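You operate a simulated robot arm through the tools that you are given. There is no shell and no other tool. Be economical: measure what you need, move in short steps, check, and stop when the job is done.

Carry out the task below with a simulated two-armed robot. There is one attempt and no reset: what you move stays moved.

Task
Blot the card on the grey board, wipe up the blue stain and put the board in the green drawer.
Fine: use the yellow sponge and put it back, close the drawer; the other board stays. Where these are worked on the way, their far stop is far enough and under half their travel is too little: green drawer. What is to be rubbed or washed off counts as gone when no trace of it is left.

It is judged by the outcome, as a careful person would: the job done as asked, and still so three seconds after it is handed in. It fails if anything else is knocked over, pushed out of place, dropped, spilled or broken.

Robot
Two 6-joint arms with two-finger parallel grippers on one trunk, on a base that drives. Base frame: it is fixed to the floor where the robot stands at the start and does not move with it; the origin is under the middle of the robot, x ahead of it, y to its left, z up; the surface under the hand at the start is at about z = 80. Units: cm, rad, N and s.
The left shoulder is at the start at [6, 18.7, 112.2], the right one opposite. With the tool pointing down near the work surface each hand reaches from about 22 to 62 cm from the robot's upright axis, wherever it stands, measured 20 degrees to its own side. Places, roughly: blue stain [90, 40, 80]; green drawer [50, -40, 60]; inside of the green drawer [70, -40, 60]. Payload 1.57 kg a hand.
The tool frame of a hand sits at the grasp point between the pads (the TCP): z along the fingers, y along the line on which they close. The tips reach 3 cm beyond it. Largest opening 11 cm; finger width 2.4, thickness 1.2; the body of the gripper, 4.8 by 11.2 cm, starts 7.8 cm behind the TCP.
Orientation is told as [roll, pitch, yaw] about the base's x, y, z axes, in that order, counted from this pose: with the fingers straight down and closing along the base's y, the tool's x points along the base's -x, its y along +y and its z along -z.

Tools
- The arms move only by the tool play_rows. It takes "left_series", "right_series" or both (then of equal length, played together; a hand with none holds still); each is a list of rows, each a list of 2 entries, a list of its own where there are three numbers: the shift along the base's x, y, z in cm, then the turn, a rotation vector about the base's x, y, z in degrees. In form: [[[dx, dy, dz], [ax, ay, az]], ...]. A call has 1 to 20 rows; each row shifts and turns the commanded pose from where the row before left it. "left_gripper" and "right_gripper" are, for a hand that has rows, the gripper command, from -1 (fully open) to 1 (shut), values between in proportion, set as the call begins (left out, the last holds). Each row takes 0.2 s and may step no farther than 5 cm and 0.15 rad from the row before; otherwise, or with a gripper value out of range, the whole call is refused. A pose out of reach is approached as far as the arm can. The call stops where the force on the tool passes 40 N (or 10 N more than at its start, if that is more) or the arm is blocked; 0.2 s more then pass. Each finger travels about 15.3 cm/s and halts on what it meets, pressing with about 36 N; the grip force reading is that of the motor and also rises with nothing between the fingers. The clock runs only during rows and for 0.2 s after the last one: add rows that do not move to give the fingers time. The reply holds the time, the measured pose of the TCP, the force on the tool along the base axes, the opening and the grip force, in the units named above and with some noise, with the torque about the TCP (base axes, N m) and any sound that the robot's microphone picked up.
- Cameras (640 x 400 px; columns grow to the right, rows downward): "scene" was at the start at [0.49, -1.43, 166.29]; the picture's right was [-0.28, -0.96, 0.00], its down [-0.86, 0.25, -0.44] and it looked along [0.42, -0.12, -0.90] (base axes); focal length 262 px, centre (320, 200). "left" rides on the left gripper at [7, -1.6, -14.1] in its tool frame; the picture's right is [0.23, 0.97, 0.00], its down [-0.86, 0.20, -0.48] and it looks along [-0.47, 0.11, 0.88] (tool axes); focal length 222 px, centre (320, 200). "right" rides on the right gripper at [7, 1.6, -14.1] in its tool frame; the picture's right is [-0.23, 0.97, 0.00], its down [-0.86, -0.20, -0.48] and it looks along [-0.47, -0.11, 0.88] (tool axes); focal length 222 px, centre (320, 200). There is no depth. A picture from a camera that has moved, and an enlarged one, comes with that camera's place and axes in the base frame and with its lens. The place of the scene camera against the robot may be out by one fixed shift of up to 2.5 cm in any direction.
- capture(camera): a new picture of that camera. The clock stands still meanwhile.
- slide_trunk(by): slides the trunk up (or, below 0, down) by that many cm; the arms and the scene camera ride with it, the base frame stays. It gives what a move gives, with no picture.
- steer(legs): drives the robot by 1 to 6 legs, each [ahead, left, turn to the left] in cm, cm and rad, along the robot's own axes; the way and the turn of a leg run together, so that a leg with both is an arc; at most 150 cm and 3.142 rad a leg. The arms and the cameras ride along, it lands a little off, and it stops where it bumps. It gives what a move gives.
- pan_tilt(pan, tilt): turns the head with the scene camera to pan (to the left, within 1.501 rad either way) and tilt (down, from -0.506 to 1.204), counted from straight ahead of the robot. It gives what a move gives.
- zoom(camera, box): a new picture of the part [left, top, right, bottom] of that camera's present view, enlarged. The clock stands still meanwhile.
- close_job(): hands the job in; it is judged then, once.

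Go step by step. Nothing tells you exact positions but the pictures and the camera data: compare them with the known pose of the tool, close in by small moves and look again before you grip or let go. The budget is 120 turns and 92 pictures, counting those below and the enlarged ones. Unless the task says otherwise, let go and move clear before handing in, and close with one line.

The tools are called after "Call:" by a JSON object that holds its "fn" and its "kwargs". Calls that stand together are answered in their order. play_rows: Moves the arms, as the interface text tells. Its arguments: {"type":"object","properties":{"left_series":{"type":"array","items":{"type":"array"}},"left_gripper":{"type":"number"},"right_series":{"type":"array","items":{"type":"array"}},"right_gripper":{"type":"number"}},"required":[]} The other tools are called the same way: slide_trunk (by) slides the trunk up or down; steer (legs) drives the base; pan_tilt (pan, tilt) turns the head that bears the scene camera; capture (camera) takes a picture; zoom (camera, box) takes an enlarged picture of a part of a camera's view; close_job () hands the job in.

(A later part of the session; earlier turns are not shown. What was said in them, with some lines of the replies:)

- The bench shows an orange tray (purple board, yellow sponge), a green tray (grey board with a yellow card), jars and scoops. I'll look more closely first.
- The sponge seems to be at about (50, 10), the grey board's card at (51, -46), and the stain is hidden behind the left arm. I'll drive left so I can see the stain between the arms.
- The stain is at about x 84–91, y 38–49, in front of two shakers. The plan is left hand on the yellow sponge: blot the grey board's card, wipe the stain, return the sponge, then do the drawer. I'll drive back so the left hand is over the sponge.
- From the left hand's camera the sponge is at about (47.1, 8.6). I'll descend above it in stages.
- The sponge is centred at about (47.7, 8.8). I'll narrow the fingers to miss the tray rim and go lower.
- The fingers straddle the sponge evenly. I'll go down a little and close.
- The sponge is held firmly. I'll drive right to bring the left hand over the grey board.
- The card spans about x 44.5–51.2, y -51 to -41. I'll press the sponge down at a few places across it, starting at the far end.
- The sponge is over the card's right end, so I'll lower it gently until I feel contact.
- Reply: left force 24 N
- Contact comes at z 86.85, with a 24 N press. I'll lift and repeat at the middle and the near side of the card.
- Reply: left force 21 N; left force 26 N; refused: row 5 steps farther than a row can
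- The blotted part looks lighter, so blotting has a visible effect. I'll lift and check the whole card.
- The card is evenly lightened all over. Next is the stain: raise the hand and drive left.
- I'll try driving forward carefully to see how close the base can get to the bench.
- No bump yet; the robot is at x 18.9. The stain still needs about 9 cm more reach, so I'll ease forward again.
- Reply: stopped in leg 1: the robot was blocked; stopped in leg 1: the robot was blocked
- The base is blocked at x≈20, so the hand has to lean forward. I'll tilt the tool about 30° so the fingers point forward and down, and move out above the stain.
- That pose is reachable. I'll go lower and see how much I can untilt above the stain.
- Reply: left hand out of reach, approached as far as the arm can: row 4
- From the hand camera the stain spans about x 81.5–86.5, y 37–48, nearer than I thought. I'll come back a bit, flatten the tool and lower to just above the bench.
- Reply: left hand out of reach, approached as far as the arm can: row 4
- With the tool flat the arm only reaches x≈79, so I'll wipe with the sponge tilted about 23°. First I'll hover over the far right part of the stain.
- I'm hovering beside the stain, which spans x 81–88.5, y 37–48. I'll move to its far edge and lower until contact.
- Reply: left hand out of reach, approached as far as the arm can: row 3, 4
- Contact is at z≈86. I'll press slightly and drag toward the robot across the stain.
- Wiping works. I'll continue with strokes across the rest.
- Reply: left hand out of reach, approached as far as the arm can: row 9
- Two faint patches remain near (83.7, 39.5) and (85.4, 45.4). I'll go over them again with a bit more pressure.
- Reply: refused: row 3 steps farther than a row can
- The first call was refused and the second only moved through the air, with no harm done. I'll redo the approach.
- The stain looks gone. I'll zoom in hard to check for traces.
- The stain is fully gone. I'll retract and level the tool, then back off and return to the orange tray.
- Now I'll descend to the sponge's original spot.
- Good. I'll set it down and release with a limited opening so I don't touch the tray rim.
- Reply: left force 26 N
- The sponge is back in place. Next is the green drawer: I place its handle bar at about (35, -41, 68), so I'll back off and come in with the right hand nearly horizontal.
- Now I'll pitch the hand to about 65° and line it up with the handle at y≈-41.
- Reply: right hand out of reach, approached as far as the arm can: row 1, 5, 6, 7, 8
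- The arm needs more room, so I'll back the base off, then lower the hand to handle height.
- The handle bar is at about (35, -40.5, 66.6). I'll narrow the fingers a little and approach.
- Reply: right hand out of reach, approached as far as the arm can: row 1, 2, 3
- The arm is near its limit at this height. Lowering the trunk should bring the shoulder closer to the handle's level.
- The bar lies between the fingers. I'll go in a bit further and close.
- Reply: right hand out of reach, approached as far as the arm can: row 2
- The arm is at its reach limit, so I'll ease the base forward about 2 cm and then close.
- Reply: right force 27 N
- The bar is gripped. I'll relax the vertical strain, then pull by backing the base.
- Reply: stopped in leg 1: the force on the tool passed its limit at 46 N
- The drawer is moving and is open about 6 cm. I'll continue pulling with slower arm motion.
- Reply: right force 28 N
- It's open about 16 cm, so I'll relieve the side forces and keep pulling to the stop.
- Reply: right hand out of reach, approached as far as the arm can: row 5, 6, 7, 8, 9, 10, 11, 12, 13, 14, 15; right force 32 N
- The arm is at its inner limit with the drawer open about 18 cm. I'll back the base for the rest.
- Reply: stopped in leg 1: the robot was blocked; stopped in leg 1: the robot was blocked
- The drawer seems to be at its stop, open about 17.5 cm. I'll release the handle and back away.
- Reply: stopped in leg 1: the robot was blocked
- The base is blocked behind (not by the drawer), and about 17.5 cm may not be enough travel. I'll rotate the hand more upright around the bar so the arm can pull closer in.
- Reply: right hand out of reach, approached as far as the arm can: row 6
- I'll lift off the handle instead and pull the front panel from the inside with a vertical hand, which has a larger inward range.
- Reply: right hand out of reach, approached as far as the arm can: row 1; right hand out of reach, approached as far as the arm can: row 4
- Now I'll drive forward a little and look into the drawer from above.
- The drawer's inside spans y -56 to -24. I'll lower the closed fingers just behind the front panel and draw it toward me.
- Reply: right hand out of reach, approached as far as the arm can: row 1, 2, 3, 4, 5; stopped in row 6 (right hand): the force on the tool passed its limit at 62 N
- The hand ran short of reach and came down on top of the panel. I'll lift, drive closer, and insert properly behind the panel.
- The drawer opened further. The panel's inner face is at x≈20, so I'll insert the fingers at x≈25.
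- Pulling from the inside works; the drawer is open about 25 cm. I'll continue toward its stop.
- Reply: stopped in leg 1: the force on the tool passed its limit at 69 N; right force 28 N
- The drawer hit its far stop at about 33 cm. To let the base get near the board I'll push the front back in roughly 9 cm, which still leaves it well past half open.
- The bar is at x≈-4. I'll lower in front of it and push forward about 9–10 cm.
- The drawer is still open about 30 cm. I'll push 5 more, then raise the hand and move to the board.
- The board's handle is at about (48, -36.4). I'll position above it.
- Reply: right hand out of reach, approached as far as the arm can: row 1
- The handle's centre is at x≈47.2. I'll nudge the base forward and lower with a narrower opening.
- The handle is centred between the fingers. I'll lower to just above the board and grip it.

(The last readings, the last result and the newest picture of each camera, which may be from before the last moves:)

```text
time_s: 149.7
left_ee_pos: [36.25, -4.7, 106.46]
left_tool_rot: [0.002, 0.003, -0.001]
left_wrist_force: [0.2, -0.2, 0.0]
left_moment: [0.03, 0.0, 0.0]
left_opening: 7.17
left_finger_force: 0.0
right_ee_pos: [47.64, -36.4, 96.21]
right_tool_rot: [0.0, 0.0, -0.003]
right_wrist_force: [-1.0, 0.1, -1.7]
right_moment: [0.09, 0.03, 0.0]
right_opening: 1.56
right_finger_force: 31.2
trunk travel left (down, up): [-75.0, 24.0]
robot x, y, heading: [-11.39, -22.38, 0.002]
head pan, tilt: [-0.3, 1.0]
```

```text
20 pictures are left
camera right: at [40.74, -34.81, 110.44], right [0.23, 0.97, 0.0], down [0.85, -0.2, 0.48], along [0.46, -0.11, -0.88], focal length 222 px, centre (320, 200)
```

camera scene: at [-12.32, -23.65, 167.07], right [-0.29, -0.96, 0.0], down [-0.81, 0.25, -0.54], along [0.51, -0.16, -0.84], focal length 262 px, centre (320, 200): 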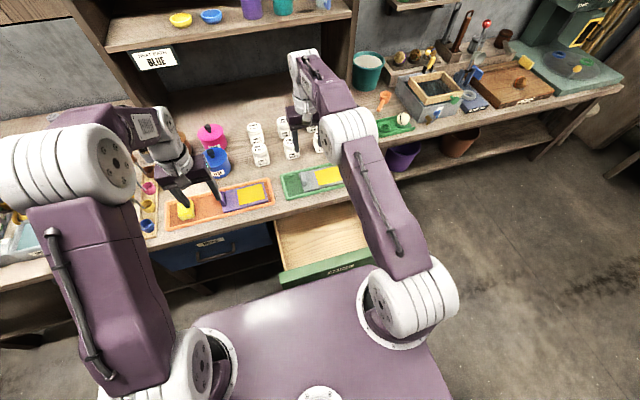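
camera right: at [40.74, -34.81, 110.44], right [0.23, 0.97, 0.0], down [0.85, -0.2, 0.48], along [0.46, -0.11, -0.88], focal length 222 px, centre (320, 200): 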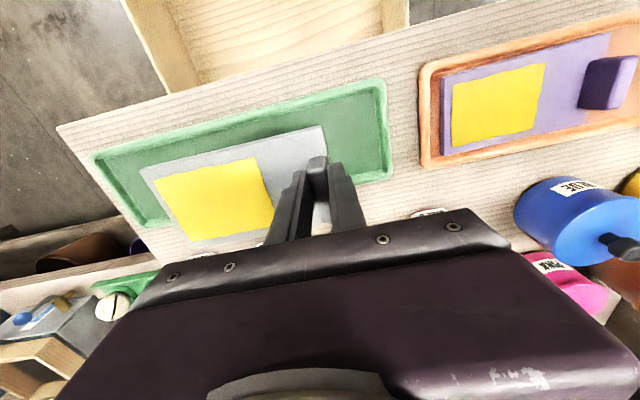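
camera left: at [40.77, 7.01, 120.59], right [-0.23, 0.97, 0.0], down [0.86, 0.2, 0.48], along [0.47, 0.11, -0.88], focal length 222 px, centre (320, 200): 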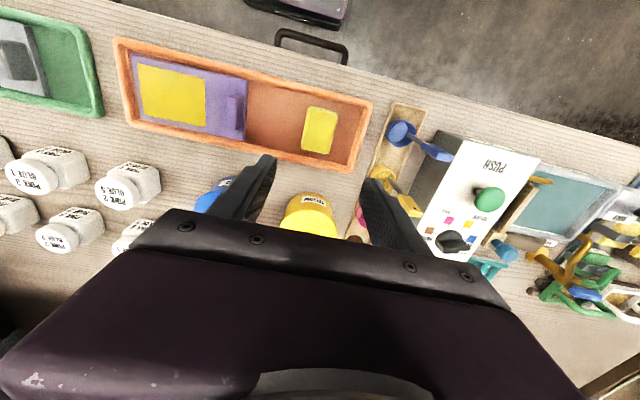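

The board is lifted level. I'll carry it over the open drawer and look before lowering.

Call:
{"fn": "play_rows", "kwargs": {"right_series": [[[-3, 0, 1], [0, 0, 0]], [[-4, 0, 0], [0, 0, 0]], [[-4, 1, 0], [0, 0, 0]], [[-4, 1, 0], [0, 0, 0]], [[-4, 1, 0], [0, 0, 0]], [[0, 0, 0], [0, 0, 0]]]}}

Call:
{"fn": "capture", "kwargs": {"camera": "right"}}

Call:
{"fn": "capture", "kwargs": {"camera": "scene"}}

```text
time_s: 151.1
left_ee_pos: [36.15, -4.73, 106.4]
left_tool_rot: [0.003, 0.004, 0.0]
left_wrist_force: [0.3, 1.2, 0.0]
left_moment: [0.01, 0.0, -0.03]
left_opening: 7.17
left_finger_force: 0.1
right_ee_pos: [28.91, -33.51, 96.87]
right_tool_rot: [0.001, 0.002, -0.005]
right_wrist_force: [-0.4, 0.1, -0.9]
right_moment: [0.09, 0.04, 0.0]
right_opening: 1.54
right_finger_force: 31.5
trunk travel left (down, up): [-75.0, 24.0]
robot x, y, heading: [-11.07, -22.03, -0.004]
head pan, tilt: [-0.3, 1.0]
```

```text
19 pictures are left
camera right: at [21.8, -31.9, 111.09], right [0.23, 0.97, 0.0], down [0.85, -0.2, 0.48], along [0.47, -0.11, -0.88], focal length 222 px, centre (320, 200)
```

right: 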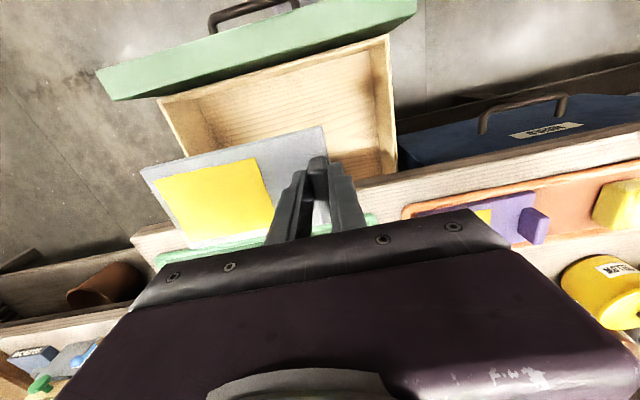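

```text
18 pictures are left
camera scene: at [-10.02, -23.67, 167.07], right [-0.3, -0.96, 0.0], down [-0.8, 0.25, -0.54], along [0.52, -0.16, -0.84], focal length 262 px, centre (320, 200)
```

scene: 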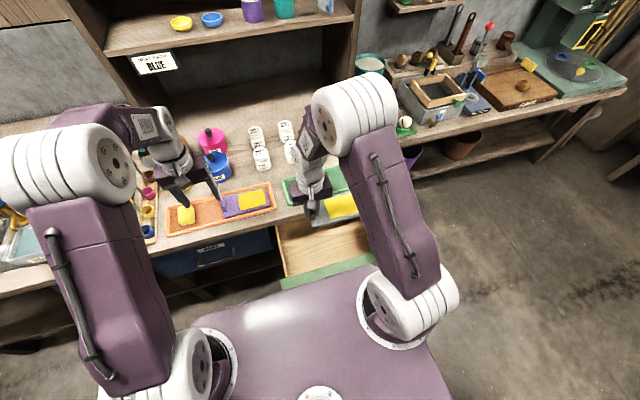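

The drawer's inside is x 19.5–38, y -55 to -23, and the board fits well. I'll shift back slightly and lower it in.

Call:
{"fn": "play_rows", "kwargs": {"right_series": [[[-1.5, 0.3, -4], [0, 0, 0]], [[0, 0, -5], [0, 0, 0]], [[0, 0, -5], [0, 0, 0]], [[0, 0, -5], [0, 0, 0]], [[0, 0, -4], [0, 0, 0]], [[0, 0, 0], [0, 0, 0]]]}}

Call:
{"fn": "capture", "kwargs": {"camera": "right"}}

```text
time_s: 152.5
left_ee_pos: [36.03, -4.54, 106.5]
left_tool_rot: [0.002, 0.003, 0.001]
left_wrist_force: [-0.1, 0.7, 1.0]
left_moment: [-0.02, -0.01, 0.0]
left_opening: 7.13
left_finger_force: 0.1
right_ee_pos: [27.88, -33.22, 73.77]
right_tool_rot: [-0.002, 0.0, -0.003]
right_wrist_force: [0.9, 0.4, -2.7]
right_moment: [0.13, 0.0, 0.0]
right_opening: 1.53
right_finger_force: 31.0
trunk travel left (down, up): [-75.0, 24.0]
robot x, y, heading: [-11.09, -21.76, -0.002]
head pan, tilt: [-0.3, 1.0]
```

```text
17 pictures are left
camera right: at [20.88, -31.68, 88.02], right [0.23, 0.97, 0.0], down [0.85, -0.2, 0.48], along [0.47, -0.11, -0.88], focal length 222 px, centre (320, 200)
```

right: 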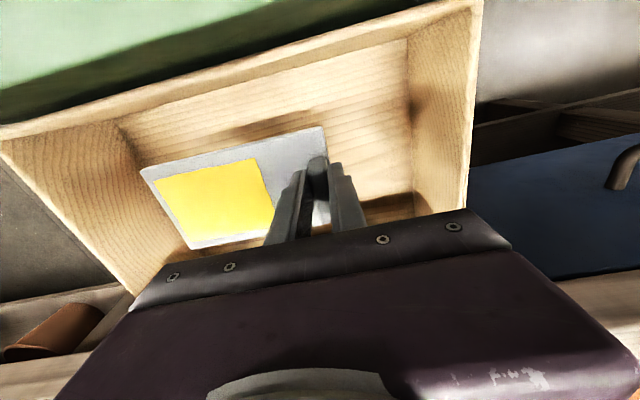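

The board is inside the drawer walls. I'll lower slowly to the floor.

Call:
{"fn": "play_rows", "kwargs": {"right_series": [[[0, 0, -1.5], [0, 0, 0]], [[0, 0, -1.5], [0, 0, 0]], [[0, 0, -1], [0, 0, 0]], [[0, 0, -1], [0, 0, 0]], [[0, 0, 0], [0, 0, 0]]]}}

Call:
{"fn": "play_rows", "kwargs": {"right_series": [[[0, 0, -0.7], [0, 0, 0]], [[0, 0, -0.5], [0, 0, 0]], [[0, 0, -0.5], [0, 0, 0]], [[0, 0, -0.5], [0, 0, 0]], [[0, 0, -0.4], [0, 0, 0]], [[0, 0, 0], [0, 0, 0]]]}}

```text
time_s: 153.7
left_ee_pos: [36.1, -4.74, 106.72]
left_tool_rot: [0.002, 0.004, 0.0]
left_wrist_force: [0.1, 0.3, -0.6]
left_moment: [-0.01, 0.01, 0.03]
left_opening: 7.12
left_finger_force: 0.0
right_ee_pos: [27.44, -33.22, 68.99]
right_tool_rot: [-0.001, -0.001, -0.004]
right_wrist_force: [-0.3, -0.8, -2.7]
right_moment: [0.14, 0.02, 0.0]
right_opening: 1.54
right_finger_force: 31.1
trunk travel left (down, up): [-75.0, 24.0]
robot x, y, heading: [-11.39, -21.79, 0.002]
head pan, tilt: [-0.3, 1.0]
```

```text
time_s: 155.1
left_ee_pos: [36.06, -4.72, 106.46]
left_tool_rot: [0.002, 0.002, -0.001]
left_wrist_force: [0.4, -0.3, -0.2]
left_moment: [0.0, -0.01, 0.02]
left_opening: 7.17
left_finger_force: 0.0
right_ee_pos: [27.29, -32.86, 66.65]
right_tool_rot: [0.001, 0.0, -0.003]
right_wrist_force: [0.4, -0.6, -1.5]
right_moment: [0.11, 0.05, 0.01]
right_opening: 1.53
right_finger_force: 31.1
trunk travel left (down, up): [-75.0, 24.0]
robot x, y, heading: [-11.54, -21.8, 0.002]
head pan, tilt: [-0.3, 1.0]
```

Call:
{"fn": "play_rows", "kwargs": {"right_series": [[[0, 0, -0.5], [0, 0, 0]], [[0, 0, -0.5], [0, 0, 0]], [[0, 0, -0.4], [0, 0, 0]], [[0, 0, -0.4], [0, 0, 0]], [[0, 0, 0], [0, 0, 0]]]}}

Call:
{"fn": "play_rows", "kwargs": {"right_series": [[[0, 0, -0.4], [0, 0, 0]], [[0, 0, -0.4], [0, 0, 0]], [[0, 0, -0.4], [0, 0, 0]], [[0, 0, 0], [0, 0, 0]]]}}

```text
time_s: 156.3
left_ee_pos: [36.19, -4.71, 106.51]
left_tool_rot: [0.003, 0.002, 0.0]
left_wrist_force: [0.9, 0.8, 0.4]
left_moment: [0.0, 0.0, 0.02]
left_opening: 7.16
left_finger_force: 0.0
right_ee_pos: [27.29, -33.04, 64.7]
right_tool_rot: [0.001, 0.0, -0.004]
right_wrist_force: [-0.6, 0.6, -0.9]
right_moment: [0.11, 0.03, 0.01]
right_opening: 1.55
right_finger_force: 31.3
trunk travel left (down, up): [-75.0, 24.0]
robot x, y, heading: [-11.38, -21.84, -0.001]
head pan, tilt: [-0.3, 1.0]
```

```text
time_s: 157.3
left_ee_pos: [36.1, -4.65, 106.47]
left_tool_rot: [0.002, 0.003, -0.001]
left_wrist_force: [0.7, -0.9, -0.1]
left_moment: [0.01, -0.01, -0.01]
left_opening: 7.15
left_finger_force: 0.0
right_ee_pos: [27.23, -33.09, 63.56]
right_tool_rot: [0.0, 0.001, -0.004]
right_wrist_force: [-0.7, -0.9, -1.8]
right_moment: [0.11, 0.01, -0.04]
right_opening: 1.59
right_finger_force: 30.7
trunk travel left (down, up): [-75.0, 24.0]
robot x, y, heading: [-11.37, -21.84, 0.002]
head pan, tilt: [-0.3, 1.0]
```

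Call:
{"fn": "play_rows", "kwargs": {"right_series": [[[0, 0, -0.4], [0, 0, 0]], [[0, 0, -0.4], [0, 0, 0]], [[0, 0, -0.4], [0, 0, 0]], [[0, 0, 0], [0, 0, 0]]]}}

Call:
{"fn": "capture", "kwargs": {"camera": "right"}}

```text
time_s: 158.3
left_ee_pos: [36.01, -4.6, 106.48]
left_tool_rot: [0.001, 0.001, -0.001]
left_wrist_force: [0.8, 0.4, -0.9]
left_moment: [-0.01, 0.03, 0.03]
left_opening: 7.12
left_finger_force: 0.2
right_ee_pos: [27.31, -33.04, 62.45]
right_tool_rot: [0.0, -0.004, -0.003]
right_wrist_force: [2.1, -5.6, 27.6]
right_moment: [-0.13, -0.03, -0.03]
right_opening: 1.59
right_finger_force: 31.3
trunk travel left (down, up): [-75.0, 24.0]
robot x, y, heading: [-11.3, -22.22, -0.003]
head pan, tilt: [-0.3, 1.0]
```

```text
16 pictures are left
camera right: at [20.27, -31.38, 76.67], right [0.23, 0.97, 0.0], down [0.85, -0.2, 0.48], along [0.47, -0.11, -0.88], focal length 222 px, centre (320, 200)
```

right: 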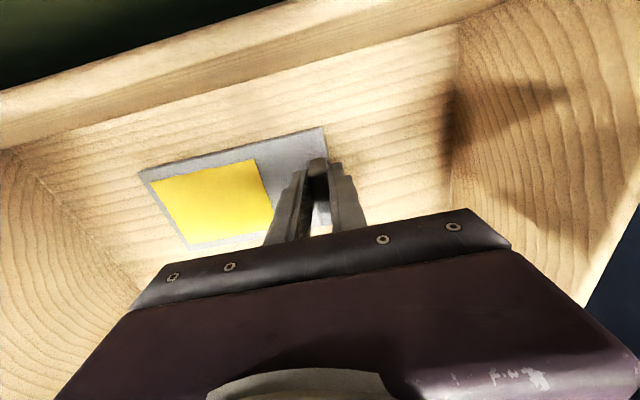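

Floor contact, and the board lies flat. I'll release and rise straight up.

Call:
{"fn": "play_rows", "kwargs": {"right_series": [[[0, 0, 0.2], [0, 0, 0]], [[0, 0, 0], [0, 0, 0]], [[0, 0, 0], [0, 0, 0]]], "right_gripper": 0.4}}

Call:
{"fn": "play_rows", "kwargs": {"right_series": [[[0, 0, 2], [0, 0, 0]], [[0, 0, 4], [0, 0, 0]], [[0, 0, 5], [0, 0, 0]], [[0, 0, 5], [0, 0, 0]], [[0, 0, 5], [0, 0, 0]], [[0, 0, 5], [0, 0, 0]]]}}

Call:
{"fn": "capture", "kwargs": {"camera": "right"}}

```text
time_s: 159.1
left_ee_pos: [36.23, -4.65, 106.58]
left_tool_rot: [0.001, 0.005, 0.001]
left_wrist_force: [-0.6, 0.0, 0.4]
left_moment: [0.03, -0.02, 0.0]
left_opening: 7.11
left_finger_force: 0.1
right_ee_pos: [27.33, -32.96, 62.42]
right_tool_rot: [0.0, 0.001, -0.004]
right_wrist_force: [1.1, 0.3, 0.6]
right_moment: [0.0, 0.0, 0.0]
right_opening: 3.3
right_finger_force: 0.0
trunk travel left (down, up): [-75.0, 24.0]
robot x, y, heading: [-11.55, -21.7, 0.001]
head pan, tilt: [-0.3, 1.0]
```

```text
time_s: 160.5
left_ee_pos: [36.14, -4.74, 106.48]
left_tool_rot: [0.002, 0.001, 0.001]
left_wrist_force: [-0.5, 0.3, -0.3]
left_moment: [0.0, -0.01, -0.01]
left_opening: 7.15
left_finger_force: 0.1
right_ee_pos: [26.98, -32.83, 88.55]
right_tool_rot: [0.001, 0.0, -0.002]
right_wrist_force: [0.5, 0.5, -0.2]
right_moment: [0.02, -0.03, -0.01]
right_opening: 3.26
right_finger_force: 0.1
trunk travel left (down, up): [-75.0, 24.0]
robot x, y, heading: [-11.45, -21.71, 0.002]
head pan, tilt: [-0.3, 1.0]
```

```text
15 pictures are left
camera right: at [20.09, -31.27, 102.73], right [0.23, 0.97, 0.0], down [0.85, -0.2, 0.48], along [0.47, -0.11, -0.88], focal length 222 px, centre (320, 200)
```

right: 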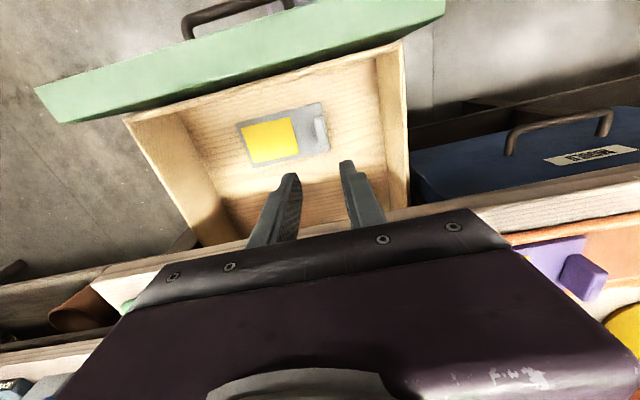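

The board sits in the drawer. To close it I'll back up, lower the closed fingers in front of the handle, and push.

Call:
{"fn": "steer", "kwargs": {"legs": [[-24, 0, 0]]}}

Call:
{"fn": "play_rows", "kwargs": {"right_series": [[[0, -4, 0], [0, 0, 0]], [[0, -3.5, 0], [0, 0, 0]], [[0, 0, 0], [0, 0, 0]]], "right_gripper": 1}}

Call:
{"fn": "capture", "kwargs": {"camera": "right"}}

```text
time_s: 162.2
left_ee_pos: [12.57, -4.86, 106.42]
left_tool_rot: [0.0, 0.003, -0.002]
left_wrist_force: [0.1, 0.4, 0.9]
left_moment: [-0.02, 0.0, -0.02]
left_opening: 7.17
left_finger_force: 0.0
right_ee_pos: [3.47, -32.95, 88.4]
right_tool_rot: [-0.001, 0.001, -0.008]
right_wrist_force: [-0.7, 0.0, 0.0]
right_moment: [0.03, 0.02, 0.01]
right_opening: 3.3
right_finger_force: 0.1
trunk travel left (down, up): [-75.0, 24.0]
robot x, y, heading: [-35.05, -21.92, -0.003]
head pan, tilt: [-0.3, 1.0]
```

```text
time_s: 163.0
left_ee_pos: [12.4, -4.7, 106.34]
left_tool_rot: [-0.002, 0.003, -0.002]
left_wrist_force: [-0.2, 0.0, 0.3]
left_moment: [-0.03, -0.01, -0.02]
left_opening: 7.13
left_finger_force: 0.1
right_ee_pos: [3.55, -40.24, 88.65]
right_tool_rot: [0.0, 0.0, -0.007]
right_wrist_force: [0.4, -0.1, 0.7]
right_moment: [-0.02, 0.02, 0.02]
right_opening: 0.0
right_finger_force: 21.2
trunk travel left (down, up): [-75.0, 24.0]
robot x, y, heading: [-34.8, -21.82, -0.002]
head pan, tilt: [-0.3, 1.0]
```

```text
14 pictures are left
camera right: at [-3.56, -38.68, 102.86], right [0.23, 0.97, 0.0], down [0.85, -0.21, 0.48], along [0.47, -0.11, -0.88], focal length 222 px, centre (320, 200)
```

right: 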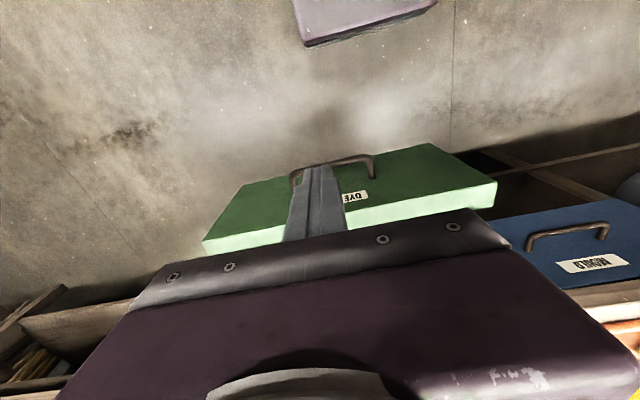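

Call:
{"fn": "play_rows", "kwargs": {"right_series": [[[-0.5, 0, -4.5], [0, 0, 0]], [[0, 0, -4.5], [0, 0, 0]], [[0, 0, -4.5], [0, 0, 0]], [[0, 0, -4.5], [0, 0, 0]], [[0, 0, -3], [0, 0, 0]], [[0, 0, 0], [0, 0, 0]]]}}

Call:
{"fn": "play_rows", "kwargs": {"right_series": [[[1.2, 0, 0], [0, 0, 0]], [[1.2, 0, 0], [0, 0, 0]], [[1.2, 0, 0], [0, 0, 0]], [[1, 0, 0], [0, 0, 0]], [[1, 0, 0], [0, 0, 0]], [[1, 0, 0], [0, 0, 0]], [[1, 0, 0], [0, 0, 0]], [[1, 0, 0], [0, 0, 0]], [[1, 0, 0], [0, 0, 0]], [[1, 0, 0], [0, 0, 0]], [[1, 0, 0], [0, 0, 0]], [[1, 0, 0], [0, 0, 0]], [[1, 0, 0], [0, 0, 0]], [[1, 0, 0], [0, 0, 0]], [[0, 0, 0], [0, 0, 0]]]}}

Call:
{"fn": "steer", "kwargs": {"legs": [[5, 0, 0]]}}

```text
time_s: 164.4
left_ee_pos: [12.54, -4.76, 106.5]
left_tool_rot: [0.001, 0.004, -0.003]
left_wrist_force: [0.3, 0.2, 0.3]
left_moment: [-0.02, -0.04, -0.02]
left_opening: 7.14
left_finger_force: 0.0
right_ee_pos: [2.75, -40.52, 67.49]
right_tool_rot: [0.0, 0.001, -0.008]
right_wrist_force: [0.1, 0.2, -0.1]
right_moment: [0.0, -0.03, -0.02]
right_opening: 0.0
right_finger_force: 21.2
trunk travel left (down, up): [-75.0, 24.0]
robot x, y, heading: [-35.15, -22.1, -0.006]
head pan, tilt: [-0.3, 1.0]
```

```text
time_s: 167.6
left_ee_pos: [12.5, -4.77, 106.53]
left_tool_rot: [0.002, 0.004, -0.003]
left_wrist_force: [0.5, 0.5, 0.4]
left_moment: [0.04, -0.01, -0.03]
left_opening: 7.13
left_finger_force: 0.1
right_ee_pos: [15.9, -40.44, 67.87]
right_tool_rot: [0.0, -0.002, -0.009]
right_wrist_force: [-0.6, -1.0, -1.0]
right_moment: [0.0, 0.04, 0.0]
right_opening: 0.0
right_finger_force: 21.0
right hand out of reach, approached as far as the arm can: row 13, 14
trunk travel left (down, up): [-75.0, 24.0]
robot x, y, heading: [-35.06, -21.88, -0.003]
head pan, tilt: [-0.3, 1.0]
```

```text
time_s: 168.6
left_ee_pos: [17.06, -4.72, 106.71]
left_tool_rot: [0.002, 0.001, -0.004]
left_wrist_force: [-0.2, 0.4, 1.0]
left_moment: [-0.01, -0.03, 0.0]
left_opening: 7.17
left_finger_force: 0.0
right_ee_pos: [20.69, -40.5, 67.82]
right_tool_rot: [0.001, -0.004, -0.006]
right_wrist_force: [0.4, -0.3, -0.6]
right_moment: [0.03, -0.02, -0.04]
right_opening: 0.01
right_finger_force: 20.9
trunk travel left (down, up): [-75.0, 24.0]
robot x, y, heading: [-30.27, -21.78, -0.004]
head pan, tilt: [-0.3, 1.0]
```

Call:
{"fn": "steer", "kwargs": {"legs": [[8, 0, 0]]}}

Call:
{"fn": "steer", "kwargs": {"legs": [[3, 0, 0]]}}

Call:
{"fn": "capture", "kwargs": {"camera": "right"}}

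```text
time_s: 169.6
left_ee_pos: [25.36, -4.69, 106.57]
left_tool_rot: [0.003, 0.003, -0.003]
left_wrist_force: [-1.5, -0.5, 0.7]
left_moment: [0.01, 0.02, 0.0]
left_opening: 7.16
left_finger_force: 0.0
right_ee_pos: [28.93, -40.46, 67.9]
right_tool_rot: [0.0, -0.002, -0.005]
right_wrist_force: [-0.8, 0.5, -0.4]
right_moment: [-0.02, -0.03, 0.01]
right_opening: 0.01
right_finger_force: 21.3
trunk travel left (down, up): [-75.0, 24.0]
robot x, y, heading: [-21.96, -21.78, 0.001]
head pan, tilt: [-0.3, 1.0]
```

```text
time_s: 170.4
left_ee_pos: [28.09, -4.89, 106.72]
left_tool_rot: [0.002, 0.0, -0.003]
left_wrist_force: [-1.3, -0.9, -0.2]
left_moment: [-0.04, -0.06, 0.0]
left_opening: 7.16
left_finger_force: 0.0
right_ee_pos: [31.59, -40.47, 68.03]
right_tool_rot: [-0.001, -0.004, -0.008]
right_wrist_force: [-0.8, 0.3, 0.2]
right_moment: [0.0, -0.04, -0.03]
right_opening: 0.0
right_finger_force: 21.5
trunk travel left (down, up): [-75.0, 24.0]
robot x, y, heading: [-19.12, -21.94, -0.001]
head pan, tilt: [-0.3, 1.0]
```

```text
13 pictures are left
camera right: at [24.6, -38.87, 82.17], right [0.23, 0.97, 0.0], down [0.85, -0.21, 0.48], along [0.47, -0.11, -0.88], focal length 222 px, centre (320, 200)
```

right: 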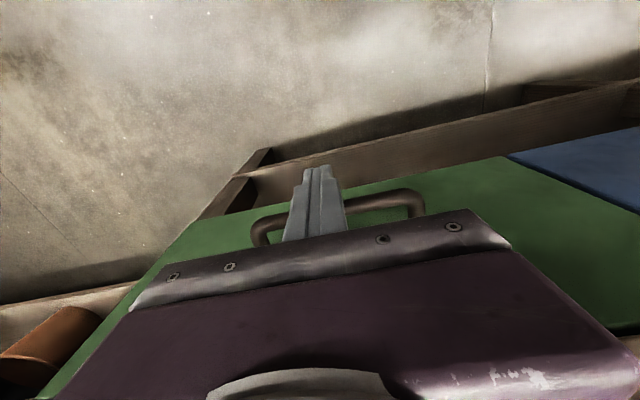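

Nearly closed. I'll keep pushing in small steps until it stops.

Call:
{"fn": "steer", "kwargs": {"legs": [[2, 0, 0]]}}

Call:
{"fn": "play_rows", "kwargs": {"right_series": [[[0.3, 0, 0], [0, 0, 0]], [[0.3, 0, 0], [0, 0, 0]], [[0.3, 0, 0], [0, 0, 0]], [[0, 0, 0], [0, 0, 0]]]}}

```text
time_s: 171.4
left_ee_pos: [30.3, -4.92, 106.41]
left_tool_rot: [0.002, 0.006, -0.006]
left_wrist_force: [-0.1, 0.2, 0.2]
left_moment: [0.0, -0.03, 0.03]
left_opening: 7.16
left_finger_force: 0.0
right_ee_pos: [32.66, -40.62, 67.47]
right_tool_rot: [0.0, 0.029, -0.009]
right_wrist_force: [-2.2, 0.0, -0.7]
right_moment: [0.0, -0.19, 0.0]
right_opening: 0.0
right_finger_force: 21.1
trunk travel left (down, up): [-75.0, 24.0]
robot x, y, heading: [-16.88, -22.04, 0.001]
head pan, tilt: [-0.3, 1.0]
stopped in leg 1: the force on the tool passed its limit at 47 N (the readings are from after the stop); the commanded pose is now the measured one
```

```text
time_s: 172.4
left_ee_pos: [30.26, -4.91, 106.46]
left_tool_rot: [0.002, 0.004, -0.005]
left_wrist_force: [-0.5, 1.6, -0.5]
left_moment: [-0.02, -0.02, 0.0]
left_opening: 7.13
left_finger_force: 0.1
right_ee_pos: [32.59, -40.57, 67.43]
right_tool_rot: [0.001, 0.029, -0.008]
right_wrist_force: [-4.1, -0.5, -1.1]
right_moment: [-0.02, 0.07, -0.02]
right_opening: 0.0
right_finger_force: 21.2
right hand out of reach, approached as far as the arm can: row 2
trunk travel left (down, up): [-75.0, 24.0]
robot x, y, heading: [-17.6, -22.26, 0.001]
head pan, tilt: [-0.3, 1.0]
```

The drawer resisted at 47 N, so it seems fully shut. I'll retreat and check everything.

Call:
{"fn": "play_rows", "kwargs": {"right_series": [[[-2, 0, 0], [0, 0, 0]], [[-3, 0, 0], [0, 0, 0]], [[-3, 0, 3], [0, 0, 0]], [[0, 0, 4.5], [0, 0, 0]], [[0, 0, 4.5], [0, 0, 0]], [[0, 0, 4.5], [0, 0, 0]], [[0, 0, 4.5], [0, 0, 0]], [[0, 0, 4.5], [0, 0, 0]], [[0, 0, 4.5], [0, 0, 0]]]}}

Call:
{"fn": "steer", "kwargs": {"legs": [[-18, 0, 0]]}}

Call:
{"fn": "pan_tilt", "kwargs": {"pan": -0.15, "tilt": 0.85}}

Call:
{"fn": "capture", "kwargs": {"camera": "scene"}}

Call:
{"fn": "zoom", "kwargs": {"camera": "scene", "box": [190, 130, 430, 280]}}

```text
time_s: 174.4
left_ee_pos: [30.27, -4.87, 106.47]
left_tool_rot: [0.002, 0.002, -0.004]
left_wrist_force: [-0.6, -0.2, 0.4]
left_moment: [0.03, -0.05, 0.03]
left_opening: 7.14
left_finger_force: 0.0
right_ee_pos: [24.96, -40.37, 97.45]
right_tool_rot: [0.0, 0.028, -0.008]
right_wrist_force: [-0.4, -0.3, 0.1]
right_moment: [-0.02, 0.02, 0.03]
right_opening: 0.02
right_finger_force: 21.6
trunk travel left (down, up): [-75.0, 24.0]
robot x, y, heading: [-16.62, -22.11, -0.005]
head pan, tilt: [-0.3, 1.0]
```

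```text
time_s: 175.9
left_ee_pos: [12.5, -4.85, 106.36]
left_tool_rot: [0.001, 0.005, -0.006]
left_wrist_force: [-0.4, 0.1, 0.0]
left_moment: [-0.03, 0.01, 0.0]
left_opening: 7.11
left_finger_force: 0.0
right_ee_pos: [7.25, -40.42, 97.34]
right_tool_rot: [0.0, 0.031, -0.009]
right_wrist_force: [0.2, 0.3, -0.1]
right_moment: [-0.04, 0.01, 0.02]
right_opening: 0.0
right_finger_force: 21.5
trunk travel left (down, up): [-75.0, 24.0]
robot x, y, heading: [-35.4, -21.85, -0.0]
head pan, tilt: [-0.3, 1.0]
```

```text
time_s: 176.6
left_ee_pos: [12.25, -4.75, 106.55]
left_tool_rot: [0.001, 0.004, -0.007]
left_wrist_force: [0.4, -0.2, -0.2]
left_moment: [-0.02, -0.02, 0.0]
left_opening: 7.11
left_finger_force: 0.0
right_ee_pos: [7.17, -40.47, 97.44]
right_tool_rot: [0.0, 0.026, -0.01]
right_wrist_force: [-0.1, -0.2, 0.9]
right_moment: [0.0, -0.01, 0.02]
right_opening: 0.0
right_finger_force: 21.1
trunk travel left (down, up): [-75.0, 24.0]
robot x, y, heading: [-35.09, -21.91, -0.007]
head pan, tilt: [-0.15, 0.85]
```

```text
12 pictures are left
camera scene: at [-33.04, -22.72, 168.18], right [-0.15, -0.99, 0.0], down [-0.74, 0.12, -0.66], along [0.65, -0.1, -0.75], focal length 262 px, centre (320, 200)
```

scene: 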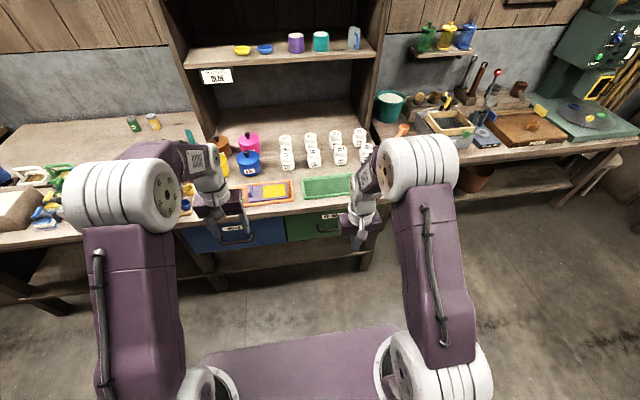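

```text
2.67 times, centred on (310, 205) of scene
camera zoom: at [-33.04, -22.72, 168.18], right [-0.15, -0.99, 0.0], down [-0.74, 0.12, -0.66], along [0.65, -0.1, -0.75], focal length 699 px, centre (347, 187)
```

zoom: 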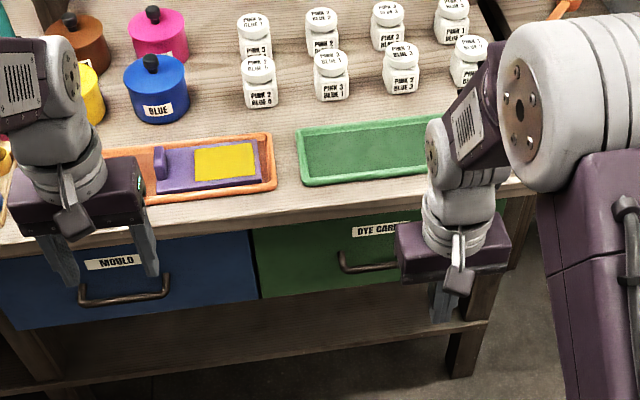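

The green drawer is flush with its neighbour and the grey board is inside. The stain is gone, the sponge is back in its tray and the purple board hasn't moved, with both hands clear.

Call:
{"fn": "close_job", "kwargs": {}}

```text
The job is handed in.
```

I blotted the card, wiped the blue stain away, put the yellow sponge back in its tray, and shut the grey board in the green drawer; the other board stayed where it was.
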